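You operate a simulated robot arm through the tools that you are given. There is no shell and no other tool. Be economical: measure what you need, move in short steps, check, and stop when the job is done.

Carry out the task below with a simulated robot arm. There is one attempt and no reset: what you move stays moved.

TASK
Put things in order on the dining table. At the end: the teal travel cup stands where the silver scourer stood; the silver scourer is on the cream coaster; the grey rolled socks stands on top of the blue book (marked "Murayoshen Lakes"); the clear glass vase stands where the grey rolled socks stood; whatever was shut is shut again. Leave all else as you found it, and nothing knocked over.

It is judged by the outcome, as a careful person would: the job done as asked, and still so three seconds after it is handed in. It fails if anything else is knocked over, pushed out of place, dropped, spilled or broken.

THE ROBOT
A 7-joint arm with a two-finger parallel gripper, fixed in place. Base frame: the origin is at the foot of the arm, x ahead of it, y to its left, z up; the work surface is at about z = 0. Lengths are in mm, angles in degrees, forces in N, time in s.
With the tool pointing down near the work surface it reaches from about 220 to 580 mm from the base axis. Its first joint turns from -66.0 to 66.0 degrees. Payload 2.5 kg.
Tool frame: the origin (TCP) lies between the finger pads and is the grasp point; the fingertips stand 23 mm ahead of it; z points along the fingers, y is the line along which they close. The gripper opens to 94 mm. The fingers are 38 mm wide and 10 mm thick; the gripper's body (54 by 96 mm) begins 39 mm behind the TCP.
Orientation is told as [roll, pitch, yaw] about the base's x, y, z axes, in that order, counted from this pose: with the fingers straight down and closing along the base's y, the tool's x points along the base's -x, its y along +y and its z along -z.

THE INTERFACE
- The arm moves only by the tool nudge_tool. Its argument "motion" is a list of rows, each an object of numbers (a shift or turn left out is 0, a gripper value left out holds the last): "tx", "ty", "tz": the shift along the tool's x, y, z in m; "rx", "ry", "rz": the turn, a rotation vector about the tool's x, y, z in degrees. In form: [{"tx": .., "ty": .., "tz": .., "rx": .., "ry": .., "rz": ..}, ...]. A call has 1 to 10 rows; each row shifts and turns the commanded pose from where the row before left it, along the tool's axes as they then stand. "hand" is the finger opening in m, from 0 to 0.094, set as the call begins (left out, the last holds). A row lasts 0.2 s, in which the tool goes at most 50 mm and 8.6 degrees; a call with a longer step from one row to the next is refused whole, and so is a gripper value outside its range. A pose out of reach is approached as far as the arm can. The call stops where the force on the tool passes 40 N (or 10 N more than at its start, if that is more) or the arm is blocked; 0.2 s more then pass. The fingers move at their own pace (about 108 mm/s each) and stop on an object; they squeeze with about 43 N. The grip force told is the motor's: it shows also when the fingers shut on nothing. Time passes only in rows, and 0.2 s behind the last, so rows that do not move let the fingers close. It gives the time, the measured TCP pose, the force on the tool (base axes), the opening and the grip force at its end, in the units of the frame above (readings bear some noise).
- Cameras (640 x 400 px; columns grow to the right, rows downward): "scene" is fixed at [104.1, -418, 514.1]; the picture's right is [0.87, -0.50, 0.00], its down [-0.41, -0.71, -0.57] and it looks along [0.28, 0.49, -0.82] (base axes); focal length 221 px, centre (320, 200). "wrist" rides on the gripper at [-39, 0, -44] in the tool frame; the picture's right is [0.00, -1.00, 0.00], its down [0.97, 0.00, -0.24] and it looks along [0.24, 0.00, 0.97] (tool axes); focal length 218 px, centre (320, 200).
- camera(camera): a new picture of that camera. No time passes.
- probe_pixels(camera, pixels): for up to 12 pixels [column, row] of the newest picture of that camera ("zoom" is the newest enlarged one), the place [x, y, z] in the base frame of the surface seen there, good to about 2 mm. No time passes.
- inspect(camera, box): a new picture of the part [left, top, right, bottom] of that camera's present view, enlarged. No time passes.
- close_job(): hands the job in; it is judged then, once.

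Work in short steps. Measure before you move; look again where a grasp or a placing could have gone wrong, and mend it. You have 80 turns and 38 pictures in all, those below and enlarged ones among them. Open the gripper and draw the arm clear of the work before you hand the job in, unless the task says otherwise; then end with one line.

The tools are called after ">>>" as a command line: name --argument value ..., lists and objects as JSON in quotes. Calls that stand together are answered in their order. nudge_tool: Moves the arm, as the interface text tells. Its arguments: {"type":"object","properties":{"motion":{"type":"array","items":{"type":"object","properties":{"tx":{"type":"number"},"ty":{"type":"number"},"tz":{"type":"number"},"rx":{"type":"number"},"ry":{"type":"number"},"rz":{"type":"number"}}}},"hand":{"type":"number"}},"required":["motion"]} The other tools are called the same way: camera (camera) takes a picture; probe_pixels (camera, pixels) gives the place of the surface under pixels of a picture; inspect (camera, box) takes an enlarged picture of a part of a camera's view; close_job () hands the job in.

At the start:

```text
time_s: 0.0
tool_pos: [367.8, -177.2, 281.6]
orientation: [0.0, 0.0, 0.0]
ft_force: [-0.2, -0.5, 0.3]
finger_gap: 94.3
finger_force: 0.0
```

scene: 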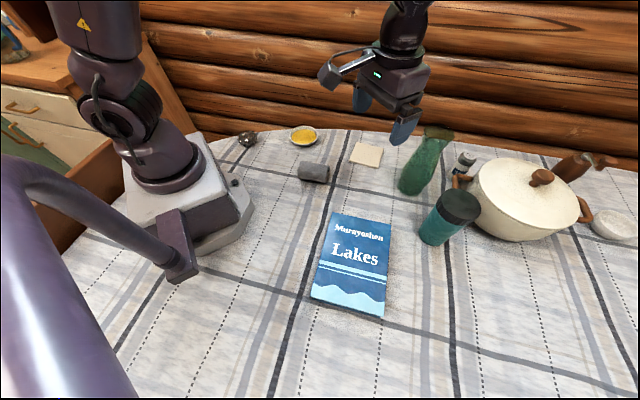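
wrist: 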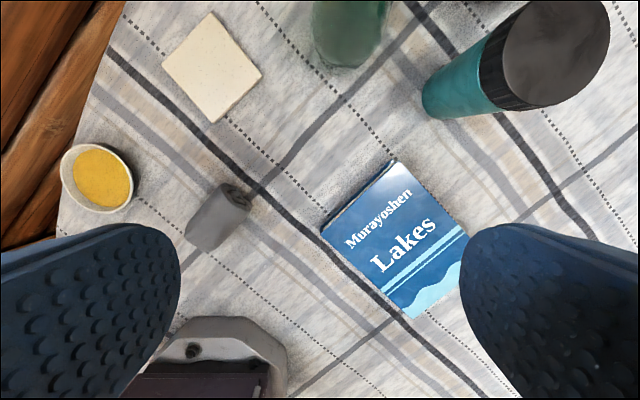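

The scene shows the scourer near (247,138), socks (313,171), coaster (366,155), cup (450,217) and a green vase-like thing (425,160). I enlarge to identify them.

>>> inspect --camera "scene" --box '[220, 100, 420, 225]'

>>> inspect --camera "scene" --box '[380, 100, 640, 262]'

```text
3.20 times, centred on (320, 162) of scene
```

zoom: 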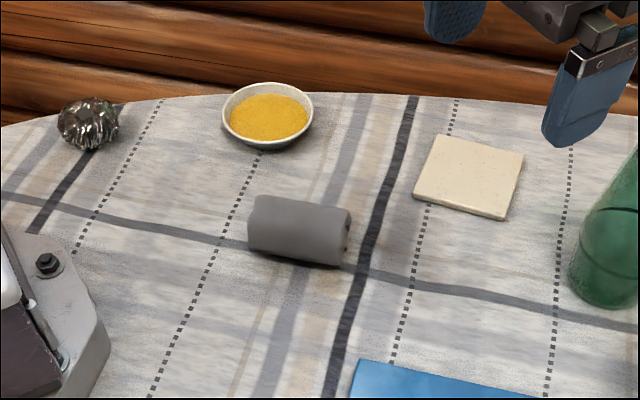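

```text
2.46 times, centred on (510, 181) of scene
```

zoom: 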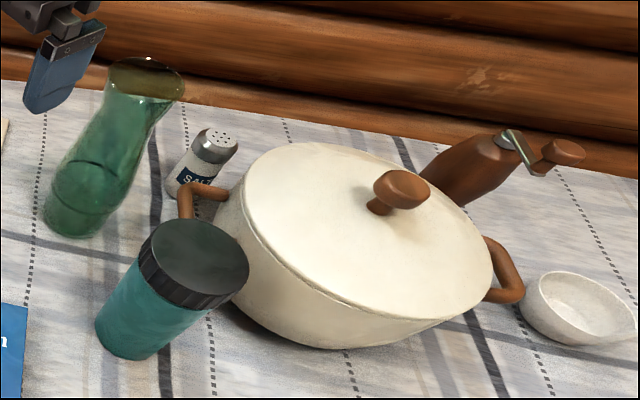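

The green see-through vase is the only vase, with a visible line low down (maybe water), so it stays upright. Measuring objects now.

>>> probe_pixels --camera "scene" --pixels '[[247, 133], [247, 139], [247, 146], [304, 171], [314, 170], [325, 173], [312, 181], [366, 155], [356, 146], [383, 150], [374, 168], [350, 162]]'

>>> probe_pixels --camera "scene" --pixels '[[427, 133], [438, 136], [452, 134], [412, 178], [403, 188], [415, 193], [459, 206], [440, 203], [478, 210], [437, 243], [422, 236], [432, 225]]'

>>> probe_pixels --camera "scene" --pixels '[[333, 213], [391, 225], [383, 316], [311, 297], [350, 262], [461, 158], [463, 180], [290, 135], [305, 145], [317, 135], [457, 177], [236, 183]]'

```text
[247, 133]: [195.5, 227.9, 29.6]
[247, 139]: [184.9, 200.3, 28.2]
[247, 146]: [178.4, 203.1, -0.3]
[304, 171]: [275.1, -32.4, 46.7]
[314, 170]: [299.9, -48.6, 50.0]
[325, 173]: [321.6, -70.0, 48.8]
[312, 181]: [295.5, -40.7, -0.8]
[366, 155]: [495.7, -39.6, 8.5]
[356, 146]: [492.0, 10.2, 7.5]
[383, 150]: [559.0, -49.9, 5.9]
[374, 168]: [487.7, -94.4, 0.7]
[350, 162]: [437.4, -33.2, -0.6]
```

```text
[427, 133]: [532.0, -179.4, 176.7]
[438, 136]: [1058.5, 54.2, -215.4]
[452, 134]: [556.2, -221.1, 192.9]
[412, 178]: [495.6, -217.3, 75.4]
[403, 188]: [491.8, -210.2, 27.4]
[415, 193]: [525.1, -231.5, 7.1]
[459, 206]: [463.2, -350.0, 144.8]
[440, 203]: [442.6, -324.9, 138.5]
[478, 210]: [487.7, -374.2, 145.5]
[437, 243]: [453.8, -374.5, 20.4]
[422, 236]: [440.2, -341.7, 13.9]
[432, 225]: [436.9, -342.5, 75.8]
```

```text
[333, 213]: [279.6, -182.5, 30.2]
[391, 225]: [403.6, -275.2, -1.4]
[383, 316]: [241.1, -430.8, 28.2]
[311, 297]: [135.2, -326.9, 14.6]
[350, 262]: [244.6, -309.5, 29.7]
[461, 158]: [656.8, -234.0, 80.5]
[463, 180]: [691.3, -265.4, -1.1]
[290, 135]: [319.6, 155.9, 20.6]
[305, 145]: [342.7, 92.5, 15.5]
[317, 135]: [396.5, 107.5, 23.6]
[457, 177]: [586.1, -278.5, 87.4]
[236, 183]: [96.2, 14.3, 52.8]
```

Scourer is around (190,212), so I move above it at height and look with the wrist camera.

>>> nudge_tool --motion '[{"tx": 0.0178, "ty": 0.0389}, {"tx": 0.0178, "ty": 0.0389}, {"tx": 0.0178, "ty": 0.0389}, {"tx": 0.0178, "ty": 0.0389}, {"tx": 0.0178, "ty": 0.0389}, {"tx": 0.0178, "ty": 0.0389}, {"tx": 0.0178, "ty": 0.0389}, {"tx": 0.0178, "ty": 0.0389}, {"tx": 0.0178, "ty": 0.0389}, {"tx": 0.0178, "ty": 0.0389}]'

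>>> camera --camera "wrist"

```text
time_s: 2.2
tool_pos: [189.3, 213.6, 280.3]
orientation: [-0.1, 0.1, -0.1]
ft_force: [-0.3, -0.1, 0.5]
finger_gap: 93.9
finger_force: 0.1
```

```text
33 pictures are left
```

wrist: 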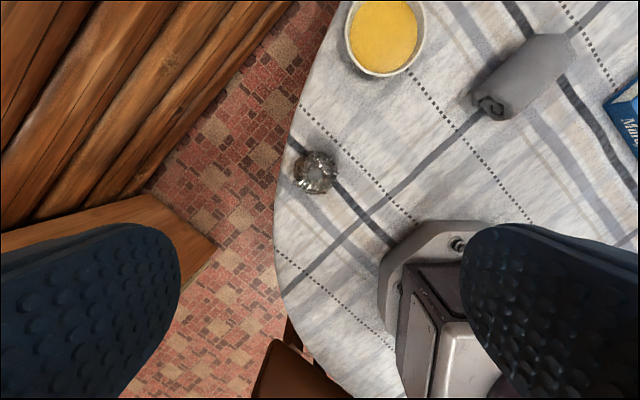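

Scourer at (315,172), socks at (525,75). I probe both accurately.

>>> probe_pixels --camera "wrist" --pixels '[[315, 172], [299, 172], [335, 172], [316, 154], [316, 190], [301, 205], [490, 92], [512, 117], [572, 50], [528, 75], [540, 40], [287, 200]]'

```text
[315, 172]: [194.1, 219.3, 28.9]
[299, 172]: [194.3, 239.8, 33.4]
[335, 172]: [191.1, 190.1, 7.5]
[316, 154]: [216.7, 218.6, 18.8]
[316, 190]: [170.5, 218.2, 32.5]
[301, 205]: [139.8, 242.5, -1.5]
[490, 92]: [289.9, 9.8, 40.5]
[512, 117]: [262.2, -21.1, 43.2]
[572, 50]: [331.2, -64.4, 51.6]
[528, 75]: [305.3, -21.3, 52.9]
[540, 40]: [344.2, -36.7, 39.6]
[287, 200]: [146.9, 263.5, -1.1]
```

Scourer centre ≈ (193,217), about 50 wide and 33 high. Descend to z≈28 and then close.

>>> nudge_tool --motion '[{"tx": -0.004, "ty": 0.0035, "tz": 0.042}, {"tz": 0.045}, {"tz": 0.045}, {"tz": 0.045}, {"tz": 0.035}, {"tz": 0.025}, {"tz": 0.015}]'

>>> nudge_tool --hand 0.0 --motion '[{"tz": 0}, {"tz": 0}, {"tz": 0}, {"tz": 0}]'

```text
time_s: 3.8
tool_pos: [193.2, 216.0, 27.2]
orientation: [0.0, 0.1, 0.1]
ft_force: [0.1, -0.2, -0.3]
finger_gap: 94.0
finger_force: 0.0
```

```text
time_s: 4.8
tool_pos: [193.1, 216.3, 27.9]
orientation: [0.0, -0.1, 0.0]
ft_force: [-0.4, -0.6, -0.9]
finger_gap: 58.2
finger_force: 42.7
```

Gripped at 58 mm. Lift and carry to above the coaster (≈497,-41).

>>> nudge_tool --motion '[{"tz": -0.03}, {"tz": -0.045}, {"tz": -0.045}, {"tz": -0.045}]'

>>> nudge_tool --motion '[{"tx": -0.0334, "ty": -0.0286}, {"tx": -0.0334, "ty": -0.0286}, {"tx": -0.0334, "ty": -0.0286}, {"tx": -0.0334, "ty": -0.0286}, {"tx": -0.0334, "ty": -0.0286}, {"tx": -0.0334, "ty": -0.0286}, {"tx": -0.0334, "ty": -0.0286}, {"tx": -0.0334, "ty": -0.0286}]'

>>> camera --camera "wrist"

```text
time_s: 5.8
tool_pos: [193.1, 212.4, 195.1]
orientation: [0.0, 0.0, 0.0]
ft_force: [-0.7, 0.5, 0.0]
finger_gap: 58.2
finger_force: 42.8
```

```text
time_s: 7.6
tool_pos: [461.3, -11.6, 193.1]
orientation: [0.0, 0.0, 0.0]
ft_force: [0.0, 0.0, -0.1]
finger_gap: 58.3
finger_force: 43.1
```

```text
32 pictures are left
```

wrist: 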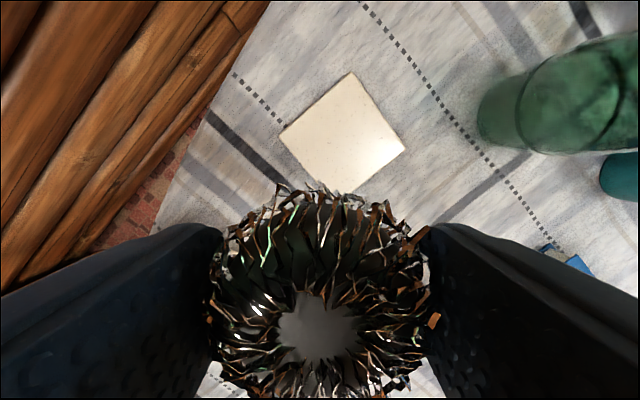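

>>> probe_pixels --camera "wrist" --pixels '[[349, 76], [282, 135], [403, 149], [350, 188], [345, 132], [480, 115], [500, 80], [505, 140], [580, 100]]'

```text
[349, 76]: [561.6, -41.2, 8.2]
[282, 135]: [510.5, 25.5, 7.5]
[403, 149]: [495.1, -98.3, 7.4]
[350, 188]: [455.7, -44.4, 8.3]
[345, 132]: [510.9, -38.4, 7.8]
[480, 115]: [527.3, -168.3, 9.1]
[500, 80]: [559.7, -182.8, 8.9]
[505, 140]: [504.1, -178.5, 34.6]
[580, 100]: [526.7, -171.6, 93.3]
```

Coaster centre ≈ (506,-40), top z 8. Move over it and lower to TCP z≈37.

>>> nudge_tool --motion '[{"tx": -0.0225, "ty": -0.014}, {"tx": -0.0225, "ty": -0.014}, {"tz": 0.045}, {"tz": 0.045}, {"tz": 0.035}, {"tz": 0.02}, {"tz": 0.01}, {}]'

```text
time_s: 9.4
tool_pos: [506.5, -42.1, 39.2]
orientation: [0.0, 0.0, 0.0]
ft_force: [0.0, 0.9, -0.4]
finger_gap: 58.2
finger_force: 43.0
```

Lower slightly, release, and retreat upward.

>>> nudge_tool --motion '[{"tz": 0.002}, {}]'

>>> nudge_tool --hand 0.094 --motion '[{}, {}, {"tz": -0.02}, {"tz": -0.04}, {"tz": -0.045}, {"tz": -0.045}, {"tz": -0.045}, {"tz": -0.045}]'

>>> camera --camera "wrist"

```text
time_s: 10.0
tool_pos: [505.0, -42.3, 37.0]
orientation: [0.1, 0.1, -0.1]
ft_force: [0.0, 0.2, -0.1]
finger_gap: 58.0
finger_force: 43.0
```

```text
time_s: 11.8
tool_pos: [504.3, -40.0, 278.2]
orientation: [0.1, 0.0, 0.0]
ft_force: [0.6, 0.3, 1.4]
finger_gap: 94.0
finger_force: 0.1
```

```text
31 pictures are left
```

wrist: 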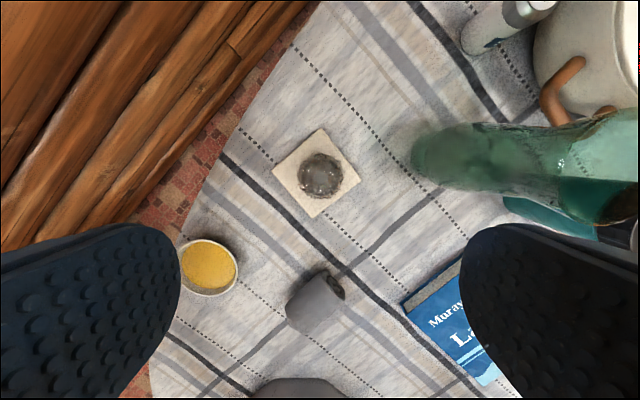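

Scourer sits on the coaster. Socks next: probing around (318,300).

>>> probe_pixels --camera "wrist" --pixels '[[313, 303], [326, 272], [344, 297], [288, 307], [313, 330], [335, 285], [300, 320], [420, 155], [445, 155], [410, 170]]'

```text
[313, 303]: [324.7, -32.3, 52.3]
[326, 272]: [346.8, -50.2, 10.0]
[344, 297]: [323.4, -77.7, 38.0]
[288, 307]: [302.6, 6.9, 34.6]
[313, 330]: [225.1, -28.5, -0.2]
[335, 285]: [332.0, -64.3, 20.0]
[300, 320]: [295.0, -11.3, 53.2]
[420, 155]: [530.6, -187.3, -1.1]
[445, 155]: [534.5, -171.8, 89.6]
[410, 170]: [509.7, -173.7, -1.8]
```

Move above the socks for a straight-down look.

>>> nudge_tool --motion '[{"tx": 0.04}, {"tx": 0.04}, {"tx": 0.04}, {"tx": 0.04}, {"tx": 0.045}, {"tz": 0.04}]'

>>> camera --camera "wrist"

```text
time_s: 13.2
tool_pos: [299.0, -42.4, 238.7]
orientation: [0.1, 0.0, -0.1]
ft_force: [0.3, -0.1, -0.1]
finger_gap: 94.0
finger_force: 0.0
```

```text
30 pictures are left
```

wrist: 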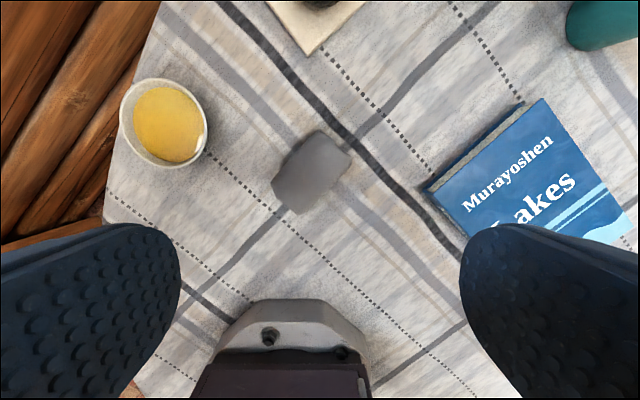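

>>> probe_pixels --camera "wrist" --pixels '[[317, 134], [349, 155], [275, 184], [296, 211], [312, 172], [333, 146], [286, 196], [299, 158], [323, 184], [433, 193], [543, 102], [626, 214]]'

```text
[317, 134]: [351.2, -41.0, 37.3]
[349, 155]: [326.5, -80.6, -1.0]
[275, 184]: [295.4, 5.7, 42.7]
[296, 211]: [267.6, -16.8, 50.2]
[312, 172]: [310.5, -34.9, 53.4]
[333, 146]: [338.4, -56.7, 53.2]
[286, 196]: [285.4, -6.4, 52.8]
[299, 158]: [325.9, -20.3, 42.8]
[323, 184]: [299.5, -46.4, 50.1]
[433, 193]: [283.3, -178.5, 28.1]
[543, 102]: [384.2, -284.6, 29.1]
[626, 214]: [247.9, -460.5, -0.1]
```

Socks centre ≈ (311,-33), axis at -44°, top z 53. Align yaw to -45 and descend to z≈30.

>>> nudge_tool --motion '[{"tx": -0.012, "ty": 0.009, "rz": 7.5}, {"rz": 7.5}, {"rz": 7.5}, {"rz": 7.5}, {"rz": 7.5}, {"rz": 7.5}, {"tz": 0.045}, {"tz": 0.045}, {"tz": 0.03}]'

>>> camera --camera "wrist"

```text
time_s: 15.2
tool_pos: [312.1, -32.8, 117.0]
orientation: [-0.1, 0.0, -45.0]
ft_force: [0.7, 0.0, 0.4]
finger_gap: 93.7
finger_force: 0.0
```

```text
29 pictures are left
```

wrist: 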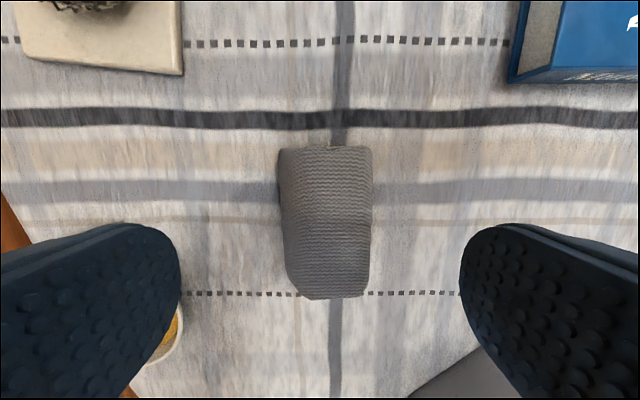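

Aligned; descend to z≈30 and grip.

>>> nudge_tool --motion '[{"ty": -0.002, "tz": 0.04}, {"tz": 0.03}, {"tz": 0.017}]'

>>> nudge_tool --hand 0.0 --motion '[{}, {}, {}, {}]'

>>> nudge_tool --motion '[{"tz": -0.03}, {"tz": -0.045}, {"tz": -0.045}]'

```text
time_s: 16.0
tool_pos: [309.4, -34.0, 29.2]
orientation: [-0.1, 0.0, -45.1]
ft_force: [-0.3, -0.8, 1.0]
finger_gap: 94.0
finger_force: 0.0
```

```text
time_s: 17.0
tool_pos: [309.3, -36.0, 30.3]
orientation: [-0.1, 0.0, -45.0]
ft_force: [0.1, -1.0, 0.3]
finger_gap: 67.3
finger_force: 43.0
```

```text
time_s: 17.8
tool_pos: [312.0, -32.8, 149.8]
orientation: [0.1, 0.2, -45.0]
ft_force: [0.0, 0.9, 0.1]
finger_gap: 67.3
finger_force: 43.3
```

Held. Carry to above the book centre (261,-305) and lower to z≈62.

>>> nudge_tool --motion '[{"tx": -0.0223, "ty": -0.0324}, {"tx": -0.0223, "ty": -0.0324}, {"tx": -0.0223, "ty": -0.0324}, {"tx": -0.0223, "ty": -0.0324}, {"tx": -0.0223, "ty": -0.0324}, {"tx": -0.0223, "ty": -0.0324}, {"tx": -0.0223, "ty": -0.0324}, {"tz": 0.04}, {"tz": 0.035}, {}]'

>>> camera --camera "scene"

```text
time_s: 20.0
tool_pos: [262.3, -302.9, 75.3]
orientation: [0.0, -0.1, -45.0]
ft_force: [0.2, -0.6, 0.3]
finger_gap: 67.2
finger_force: 42.4
```

```text
28 pictures are left
```

scene: 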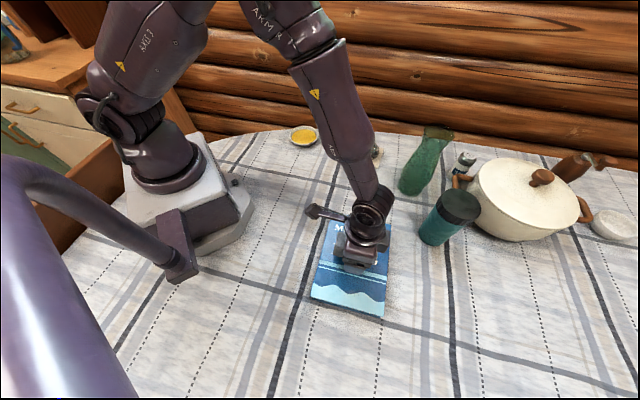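

Centered over the book; lower gently, release, rise.

>>> nudge_tool --motion '[{"tz": 0.008}, {"tz": 0.005}, {"tz": 0.002}, {}]'

>>> nudge_tool --hand 0.094 --motion '[{}, {}, {"tz": -0.02}, {"tz": -0.04}, {"tz": -0.045}, {"tz": -0.045}, {"tz": -0.045}, {"tz": -0.04}]'

>>> camera --camera "wrist"

```text
time_s: 21.0
tool_pos: [261.6, -303.8, 60.2]
orientation: [0.1, 0.0, -45.0]
ft_force: [-0.1, 0.1, -0.3]
finger_gap: 67.3
finger_force: 43.0
```

```text
time_s: 22.8
tool_pos: [259.2, -303.2, 295.8]
orientation: [0.1, 0.1, -45.0]
ft_force: [0.3, 0.1, -0.1]
finger_gap: 94.0
finger_force: 0.1
```

```text
27 pictures are left
```

wrist: 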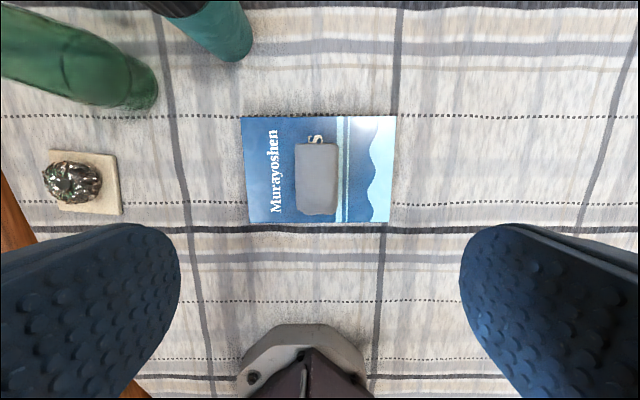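

Socks lie well on the book. Next, look down from above the vase and cup.

>>> nudge_tool --motion '[{"tx": -0.0209, "ty": 0.0396, "tz": -0.01}, {"tx": -0.0209, "ty": 0.0396, "tz": -0.01}, {"tx": -0.0209, "ty": 0.0396, "tz": -0.01}, {"tx": -0.0209, "ty": 0.0396, "tz": -0.01}]'

>>> camera --camera "wrist"

```text
time_s: 23.8
tool_pos: [433.3, -249.8, 337.7]
orientation: [0.0, 0.0, -44.9]
ft_force: [0.2, -0.8, 0.1]
finger_gap: 93.7
finger_force: 0.1
```

```text
26 pictures are left
```

wrist: 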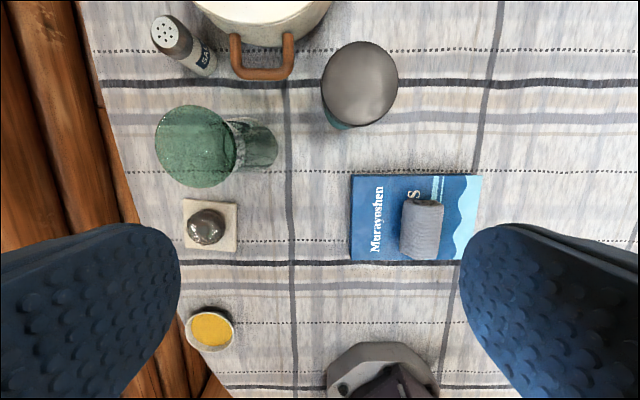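

>>> inspect --camera "wrist" --box '[140, 0, 420, 200]'

>>> probe_pixels --camera "wrist" --pixels '[[157, 145], [195, 106], [236, 147], [195, 186], [195, 146], [277, 145], [258, 165], [321, 85], [398, 85], [360, 43], [360, 126], [360, 85]]'

>>> probe_pixels --camera "wrist" --pixels '[[262, 78], [262, 45], [235, 60], [290, 60], [250, 70], [205, 65], [170, 35], [240, 15], [260, 125], [225, 120], [270, 160], [215, 70]]'

```text
2.00 times, centred on (280, 100) of wrist
```

zoom: 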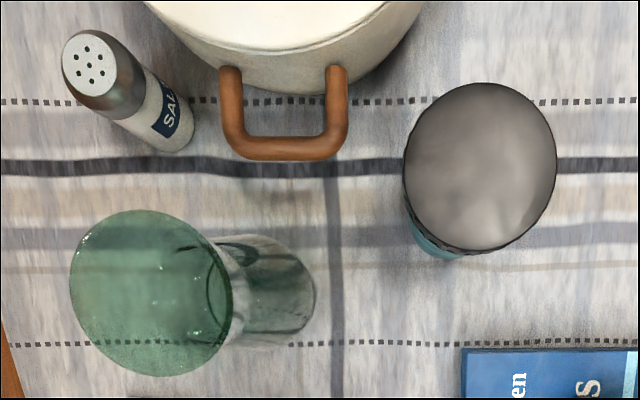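

```text
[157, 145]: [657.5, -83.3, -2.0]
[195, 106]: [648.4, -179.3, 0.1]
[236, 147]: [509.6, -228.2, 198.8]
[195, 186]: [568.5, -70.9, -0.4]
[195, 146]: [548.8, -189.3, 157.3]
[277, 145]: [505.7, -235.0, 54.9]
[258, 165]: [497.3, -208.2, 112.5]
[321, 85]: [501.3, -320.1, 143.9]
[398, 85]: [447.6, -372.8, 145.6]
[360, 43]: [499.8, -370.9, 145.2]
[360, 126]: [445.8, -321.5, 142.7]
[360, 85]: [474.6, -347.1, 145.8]
```

```text
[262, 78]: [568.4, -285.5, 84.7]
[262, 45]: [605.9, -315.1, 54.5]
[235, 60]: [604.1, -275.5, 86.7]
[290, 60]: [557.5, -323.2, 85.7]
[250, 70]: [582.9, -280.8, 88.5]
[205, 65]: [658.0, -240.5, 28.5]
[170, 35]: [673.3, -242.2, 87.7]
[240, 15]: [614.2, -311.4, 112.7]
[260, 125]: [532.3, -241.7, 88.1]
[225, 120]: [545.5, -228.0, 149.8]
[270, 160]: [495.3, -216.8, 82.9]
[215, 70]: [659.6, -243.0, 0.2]
```

Vase: rim centre ≈ (533,-205), rim Ø≈65 at z 197, narrow neck and a wider body, so a vertical grip at the rim suits it. I move above it and turn to yaw -21.

>>> nudge_tool --motion '[{"tx": -0.013, "ty": 0.0342, "tz": 0.01}, {"tx": -0.013, "ty": 0.0342, "tz": 0.01}, {"tx": -0.013, "ty": 0.0342, "tz": 0.01}, {"rz": -8, "tz": 0.01}, {"rz": -8, "tz": 0.01}, {"rz": -8, "tz": 0.01}, {}]'

>>> camera --camera "wrist"

```text
time_s: 25.4
tool_pos: [533.4, -205.7, 275.3]
orientation: [-0.1, 0.0, -21.0]
ft_force: [0.2, -0.2, 0.4]
finger_gap: 93.9
finger_force: 0.0
```

```text
24 pictures are left
```

wrist: 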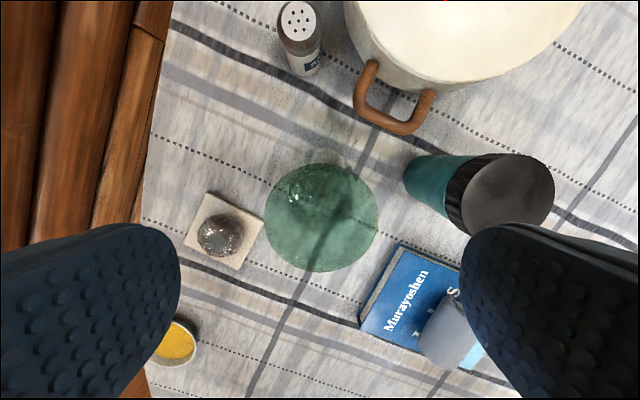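

Rim (264–380, 164–272) is centred between the fingers. Descend to z≈186 and close.

>>> nudge_tool --motion '[{"tz": 0.03}, {"tz": 0.025}, {"tz": 0.02}, {"tz": 0.014}, {}]'

>>> camera --camera "scene"

```text
time_s: 26.6
tool_pos: [532.9, -204.1, 184.2]
orientation: [0.0, 0.0, -21.1]
ft_force: [-0.2, -0.7, 0.1]
finger_gap: 94.0
finger_force: 0.1
```

```text
23 pictures are left
```

scene: 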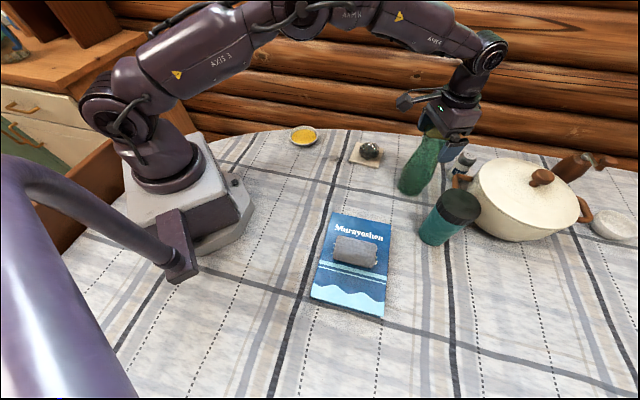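

Fingers straddle the rim without touching. Close and lift a little.

>>> nudge_tool --hand 0.0 --motion '[{}, {}, {}, {}]'

>>> nudge_tool --motion '[{"tz": -0.006}, {"tz": -0.01}, {"tz": -0.014}, {}]'

>>> inspect --camera "scene" --box '[360, 90, 520, 250]'

```text
time_s: 27.6
tool_pos: [533.3, -205.8, 185.5]
orientation: [0.0, 0.0, -21.1]
ft_force: [0.3, -0.9, -0.7]
finger_gap: 60.9
finger_force: 42.9
```

```text
time_s: 28.6
tool_pos: [532.8, -205.6, 216.3]
orientation: [0.1, 0.0, -21.0]
ft_force: [-0.3, -0.3, -1.6]
finger_gap: 60.8
finger_force: 43.0
```

```text
2.50 times, centred on (440, 170) of scene
```

zoom: 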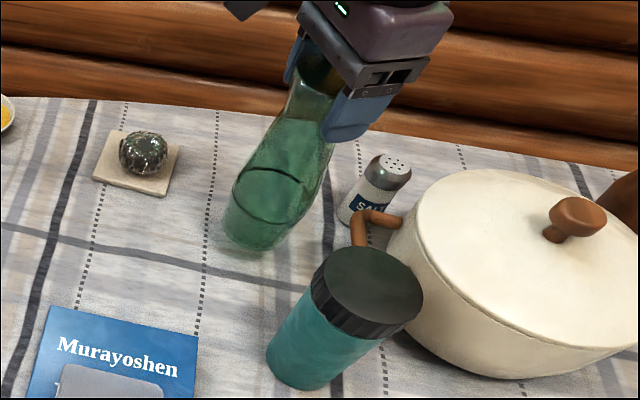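

Vase is lifted and hangs upright. Raise further and carry gently toward (311,-33).

>>> nudge_tool --motion '[{"tz": -0.015}, {"tz": -0.02}, {"tz": -0.015}, {"tx": 0.0089, "ty": 0.0027}, {"tx": 0.02, "ty": 0.006}, {"tx": 0.025, "ty": 0.0075}, {"tx": 0.025, "ty": 0.0075}, {"tx": 0.025, "ty": 0.0075}, {"tx": 0.025, "ty": 0.0075}, {"tx": 0.02, "ty": 0.006}]'

>>> nudge_tool --motion '[{"tx": 0.02, "ty": 0.006}, {"tx": 0.025, "ty": 0.0075}, {"tx": 0.025, "ty": 0.0075}, {"tx": 0.025, "ty": 0.0075}, {"tx": 0.015, "ty": 0.0047}, {"tx": 0.01, "ty": 0.0031}, {}, {}]'

>>> camera --camera "scene"

```text
time_s: 30.8
tool_pos: [409.6, -111.0, 265.9]
orientation: [0.0, 0.0, -21.0]
ft_force: [0.3, 0.4, -1.4]
finger_gap: 60.7
finger_force: 43.3
```

```text
time_s: 32.6
tool_pos: [309.6, -34.0, 265.5]
orientation: [0.1, 0.0, -21.0]
ft_force: [0.0, 0.4, -1.7]
finger_gap: 60.6
finger_force: 42.9
```

```text
21 pictures are left
```

scene: 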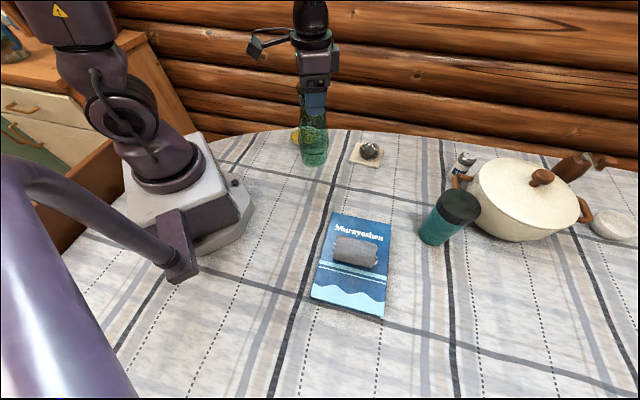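

Over the socks' old spot, upright. Lower gently to TCP z≈187.

>>> nudge_tool --motion '[{"tz": 0.02}, {"tz": 0.02}, {"tz": 0.018}, {"tz": 0.01}, {"tz": 0.006}, {"tz": 0.003}, {}]'

>>> inspect --camera "scene" --box '[240, 60, 400, 220]'

```text
time_s: 34.2
tool_pos: [310.8, -34.9, 188.9]
orientation: [-0.1, 0.0, -21.0]
ft_force: [0.2, 0.5, -2.5]
finger_gap: 60.7
finger_force: 43.3
```

```text
2.50 times, centred on (320, 140) of scene
```

zoom: 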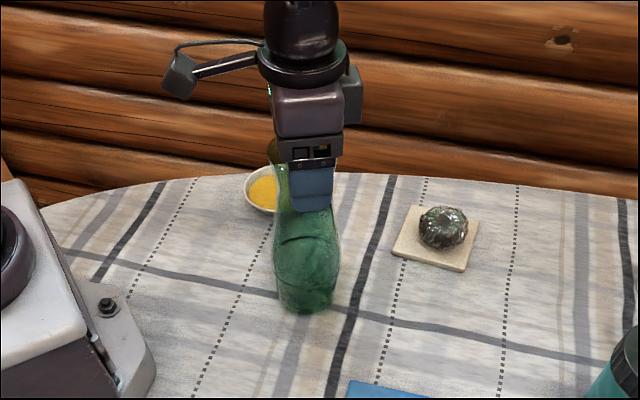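

Upright; settle down 3 mm watching the force, then release.

>>> nudge_tool --motion '[{"tz": 0.0015}, {"tz": 0.0015}, {"tz": 0.001}, {}]'

```text
time_s: 35.2
tool_pos: [310.3, -34.5, 185.4]
orientation: [0.1, 0.0, -20.9]
ft_force: [0.1, -0.1, -0.6]
finger_gap: 60.5
finger_force: 43.5
```

At the grasp height again. Open and rise straight up.

>>> nudge_tool --hand 0.094 --motion '[{}, {}, {}, {"tz": -0.02}, {"tz": -0.03}, {"tz": -0.04}, {"tz": -0.04}]'

>>> camera --camera "wrist"

```text
time_s: 36.8
tool_pos: [309.7, -34.1, 313.7]
orientation: [0.0, -0.1, -21.0]
ft_force: [0.5, 0.4, -0.6]
finger_gap: 94.1
finger_force: 0.1
```

```text
19 pictures are left
```

wrist: 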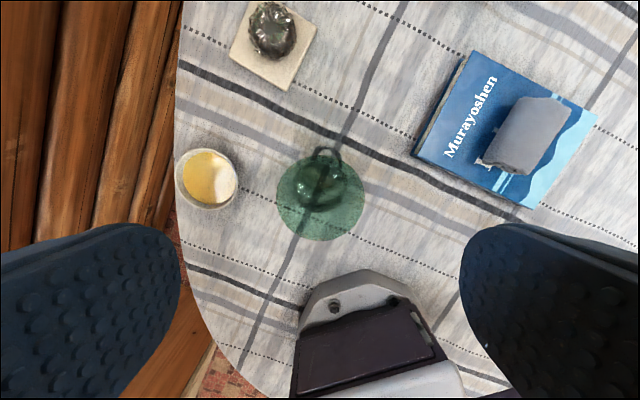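

Vase stands at the socks' place. Move above the cup (473,-347) and turn to yaw -36.

>>> nudge_tool --motion '[{"tx": -0.03305, "ty": -0.0292}, {"tx": -0.03305, "ty": -0.0292}, {"tx": -0.03305, "ty": -0.0292}, {"tx": -0.03305, "ty": -0.0292}, {"tx": -0.03305, "ty": -0.0292}, {"tx": -0.03305, "ty": -0.0292}, {"tx": -0.03305, "ty": -0.0292}, {"tx": -0.03305, "ty": -0.0292}, {"rz": 7.5, "tz": 0.03}, {"rz": 7.5, "tz": 0.03}]'

>>> camera --camera "wrist"

```text
time_s: 39.0
tool_pos: [469.2, -336.1, 254.9]
orientation: [0.1, 0.0, -36.1]
ft_force: [-0.2, -0.6, 0.9]
finger_gap: 93.9
finger_force: 0.0
out of reach, approached as far as the arm can: row 8
```

```text
18 pictures are left
```

wrist: 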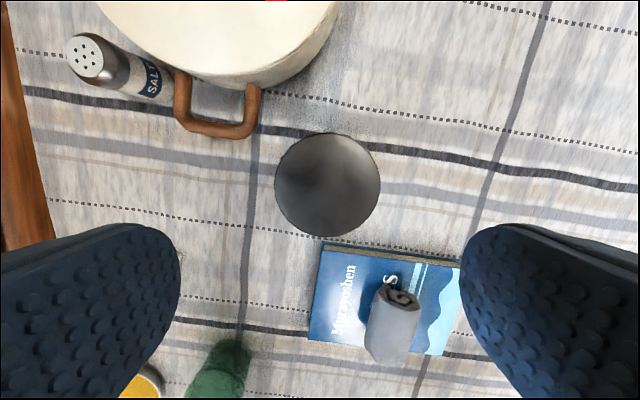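

Lid is centred ~12 mm outward and 5 mm to the right of TCP; reach is limited at this height. Shift sideways, lower to about z 185, then try outward.

>>> nudge_tool --motion '[{"ty": -0.005, "tz": 0.03}, {"tz": 0.03}, {"tx": -0.006, "tz": 0.008}, {"tx": -0.004}, {}]'

```text
time_s: 40.2
tool_pos: [473.9, -347.5, 186.9]
orientation: [0.1, 0.1, -35.9]
ft_force: [0.9, 0.9, 0.0]
finger_gap: 94.2
finger_force: 0.0
```

Reached (474,-347.5). Descend to z≈115; body clearance above lid is 9 mm.

>>> nudge_tool --motion '[{"tz": 0.025}, {"tz": 0.025}, {"tz": 0.015}, {"tz": 0.006}, {}]'

>>> inspect --camera "scene" --box '[360, 110, 560, 260]'

```text
time_s: 41.4
tool_pos: [475.7, -346.8, 114.5]
orientation: [0.1, -0.1, -36.0]
ft_force: [-0.7, -1.2, -0.1]
finger_gap: 94.0
finger_force: 0.0
```

```text
2.67 times, centred on (460, 185) of scene
```

zoom: 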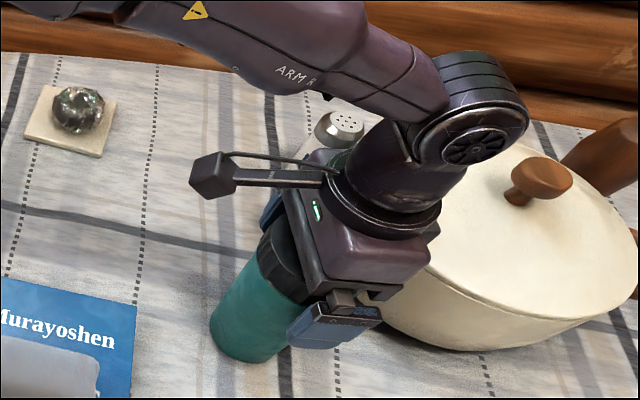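

Fingers straddle the cup. Close and lift slightly.

>>> nudge_tool --hand 0.0 --motion '[{}, {}, {}, {}]'

>>> nudge_tool --motion '[{"tz": -0.005}, {"tz": -0.01}, {"tz": -0.015}, {}]'

>>> inspect --camera "scene" --box '[360, 110, 560, 260]'

```text
time_s: 42.4
tool_pos: [474.8, -346.7, 114.1]
orientation: [0.1, 0.0, -36.0]
ft_force: [0.0, -0.5, -1.2]
finger_gap: 75.3
finger_force: 42.7
```

```text
time_s: 43.4
tool_pos: [472.9, -346.8, 145.6]
orientation: [0.1, 0.0, -36.0]
ft_force: [-0.4, 0.1, -2.2]
finger_gap: 75.0
finger_force: 43.1
```

```text
2.67 times, centred on (460, 185) of scene
```

zoom: 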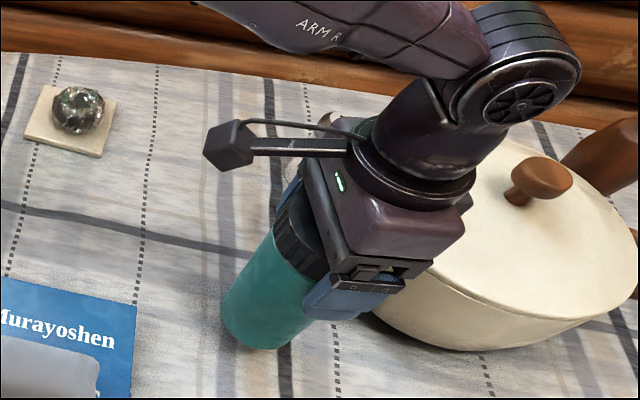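

Cup comes up whole, lid and all. Raise, then carry around the outside of the vase via (430,-30).

>>> nudge_tool --motion '[{"tz": -0.02}, {"tz": -0.02}, {"tx": 0.01, "ty": 0.0105}]'

>>> nudge_tool --motion '[{"tx": 0.0211, "ty": 0.022, "tz": -0.0075}, {"tx": 0.0211, "ty": 0.022, "tz": -0.0075}, {"tx": 0.0211, "ty": 0.022, "tz": -0.0075}, {"tx": 0.0211, "ty": 0.022, "tz": -0.0075}, {"tx": 0.0211, "ty": 0.022, "tz": -0.0075}, {"tx": 0.0211, "ty": 0.022, "tz": -0.0075}, {"tx": 0.0211, "ty": 0.022, "tz": -0.0075}, {"tx": 0.0211, "ty": 0.022, "tz": -0.0075}, {"tx": 0.0211, "ty": 0.022, "tz": -0.0075}, {"tx": 0.0211, "ty": 0.022, "tz": -0.0075}]'

```text
time_s: 44.2
tool_pos: [472.3, -332.5, 185.4]
orientation: [0.0, 0.1, -36.0]
ft_force: [0.8, -1.2, -2.2]
finger_gap: 74.8
finger_force: 43.1
```

```text
time_s: 46.4
tool_pos: [429.7, -30.3, 260.8]
orientation: [0.0, 0.0, -36.0]
ft_force: [0.4, -0.9, -2.5]
finger_gap: 74.6
finger_force: 42.9
```

On waypoint. Rotate to yaw 0 and continue to (330,160), then to the scourer's old spot.

>>> nudge_tool --motion '[{"rz": -7.2}, {"rz": -7.2}, {"rz": -7.2}, {"rz": -7.2}, {"rz": -7.2}, {"tx": 0.02, "ty": 0.038}, {"tx": 0.02, "ty": 0.038}, {"tx": 0.02, "ty": 0.038}, {"tx": 0.02, "ty": 0.038}, {"tx": 0.02, "ty": 0.038}]'

>>> nudge_tool --motion '[{"tx": 0.0274, "ty": 0.0114}, {"tx": 0.0274, "ty": 0.0114}, {"tx": 0.0274, "ty": 0.0114}, {"tx": 0.0274, "ty": 0.0114}, {"tx": 0.0274, "ty": 0.0114}, {}]'

>>> camera --camera "scene"

>>> camera --camera "wrist"

```text
time_s: 48.6
tool_pos: [330.0, 155.5, 259.5]
orientation: [0.0, 0.1, -0.1]
ft_force: [0.1, 0.7, -2.4]
finger_gap: 74.2
finger_force: 43.6
```

```text
time_s: 50.0
tool_pos: [194.2, 215.3, 259.0]
orientation: [0.0, 0.0, 0.0]
ft_force: [-0.1, -0.3, -2.2]
finger_gap: 73.9
finger_force: 43.7
```

```text
15 pictures are left
```

scene: 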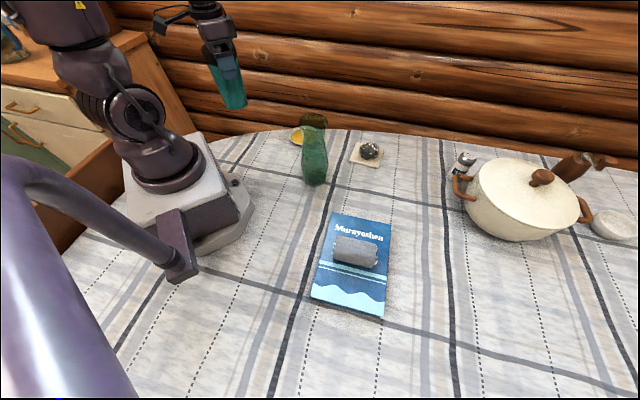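

```text
14 pictures are left
```

wrist: 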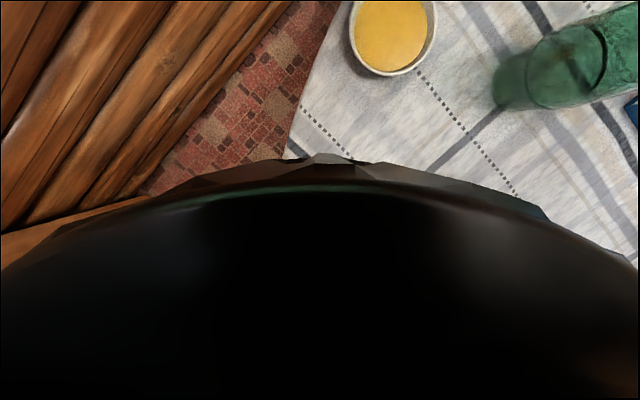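

Gap has crept from 75.3 to 73.9, so I check for slipping.

>>> inspect --camera "scene" --box '[150, 0, 300, 150]'

>>> probe_pixels --camera "wrist" --pixels '[[335, 158], [320, 200], [320, 250], [320, 330], [100, 250], [540, 230]]'

```text
2.67 times, centred on (225, 75) of scene
```

zoom: 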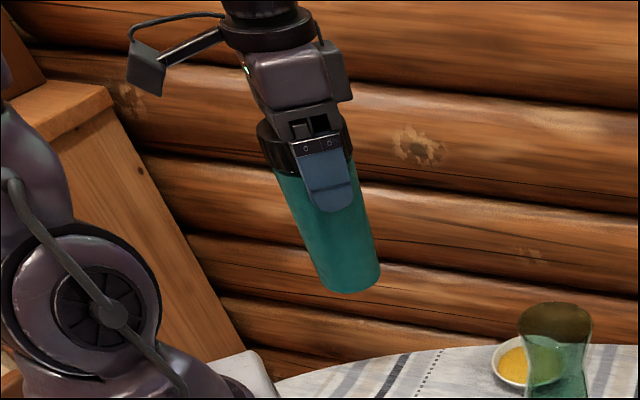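

```text
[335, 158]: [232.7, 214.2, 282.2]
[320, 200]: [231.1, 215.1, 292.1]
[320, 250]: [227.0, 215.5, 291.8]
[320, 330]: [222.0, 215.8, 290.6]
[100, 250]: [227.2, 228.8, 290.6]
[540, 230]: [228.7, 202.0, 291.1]
```

No slip: lid top is 32 mm above TCP as at grasp, centre ≈ (195,216). Lower to TCP z≈116.

>>> nudge_tool --motion '[{"tz": 0.03}, {"tz": 0.035}, {"tz": 0.03}, {"tz": 0.025}, {"tx": 0.001, "ty": 0.001, "tz": 0.015}, {"tz": 0.006}, {}]'

>>> inspect --camera "scene" --box '[150, 30, 310, 190]'

```text
time_s: 51.6
tool_pos: [192.9, 216.9, 118.2]
orientation: [0.0, 0.0, 0.1]
ft_force: [0.0, -1.3, -2.8]
finger_gap: 73.7
finger_force: 43.1
```

```text
2.50 times, centred on (230, 110) of scene
```

zoom: 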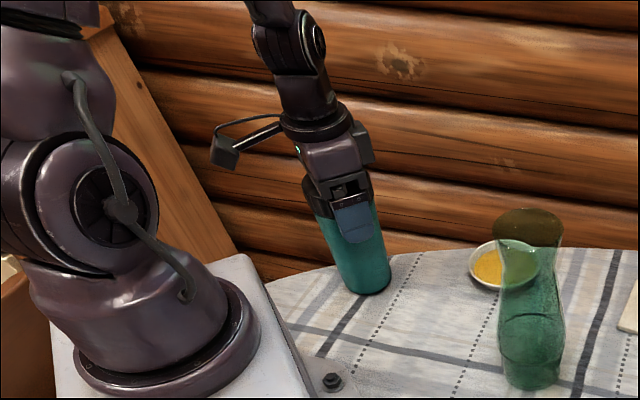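

Lower the last few mm, watching the force.

>>> nudge_tool --motion '[{"tz": 0.002}, {"tz": 0.0015}, {"tz": 0.001}, {}]'

```text
time_s: 52.6
tool_pos: [192.2, 216.6, 115.4]
orientation: [0.0, 0.0, 0.0]
ft_force: [-0.8, -0.6, -1.8]
finger_gap: 73.7
finger_force: 43.1
```

>>> nudge_tool --motion '[{"tz": 0.001}, {}]'

```text
time_s: 53.2
tool_pos: [193.2, 218.5, 114.0]
orientation: [0.0, 0.0, 0.0]
ft_force: [-0.4, 0.0, -2.2]
finger_gap: 73.3
finger_force: 43.4
```

>>> nudge_tool --motion '[{"tz": 0.001}, {}, {}]'

```text
time_s: 54.0
tool_pos: [192.5, 217.6, 112.9]
orientation: [0.0, 0.1, 0.0]
ft_force: [-1.4, 0.2, 8.1]
finger_gap: 73.5
finger_force: 43.3
```

Contact with the table (+8 N). Release and rise straight up.

>>> nudge_tool --hand 0.094 --motion '[{}, {}, {}, {"tz": -0.02}, {"tz": -0.03}, {"tz": -0.04}, {"tz": -0.045}, {"tz": -0.045}]'

>>> camera --camera "scene"

>>> camera --camera "wrist"

```text
time_s: 55.8
tool_pos: [192.9, 215.6, 294.9]
orientation: [0.0, 0.0, 0.1]
ft_force: [0.0, -1.8, 0.2]
finger_gap: 94.2
finger_force: 0.2
```

```text
11 pictures are left
```

scene: 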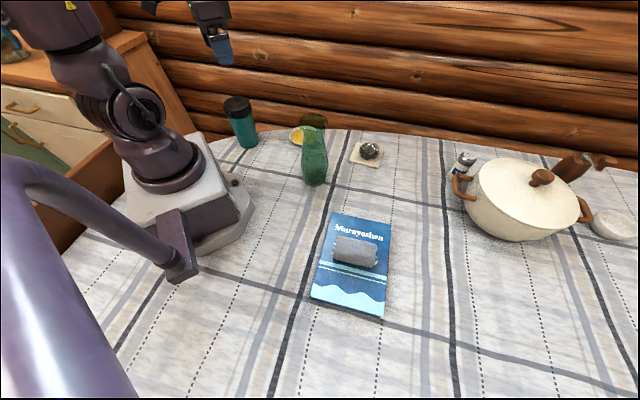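

```text
10 pictures are left
```

wrist: 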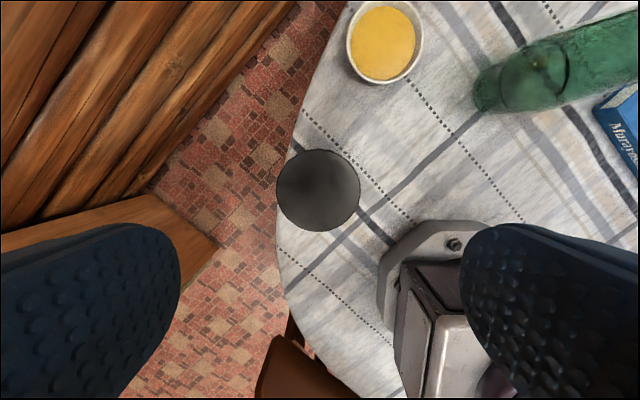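

All four objects are standing in place, and the rest is unchanged. Draw the arm a bit further clear and hand in.

>>> nudge_tool --motion '[{"tx": -0.035, "ty": -0.02, "tz": -0.01}, {"tx": -0.035, "ty": -0.02, "tz": -0.01}, {"tx": -0.035, "ty": -0.02, "tz": -0.01}, {"tx": -0.035, "ty": -0.02}, {}, {}]'

>>> camera --camera "scene"

```text
time_s: 57.2
tool_pos: [331.3, 136.1, 322.3]
orientation: [0.1, 0.0, 0.0]
ft_force: [0.3, 0.7, -0.1]
finger_gap: 94.2
finger_force: 0.2
```

```text
9 pictures are left
```

scene: 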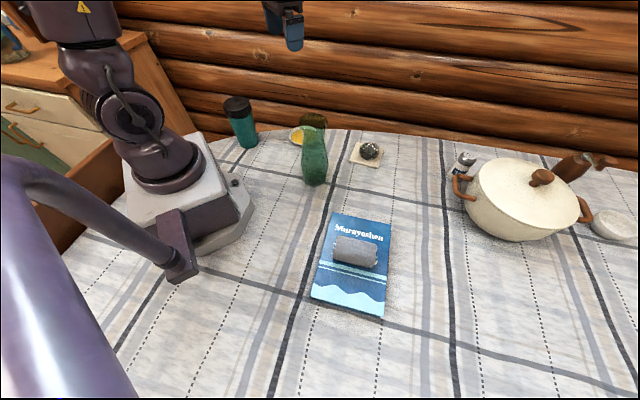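

The final picture shows everything in place and the arm clear, so I hand in.

>>> close_job

```text
The job is handed in.
```

The cup stands where the scourer was, the scourer is on the coaster, the socks are on the book and the vase stands where the socks were; nothing was knocked over, and nothing had to be opened. The only vase on the table was green see-through glass, so I took that as the "clear glass vase".
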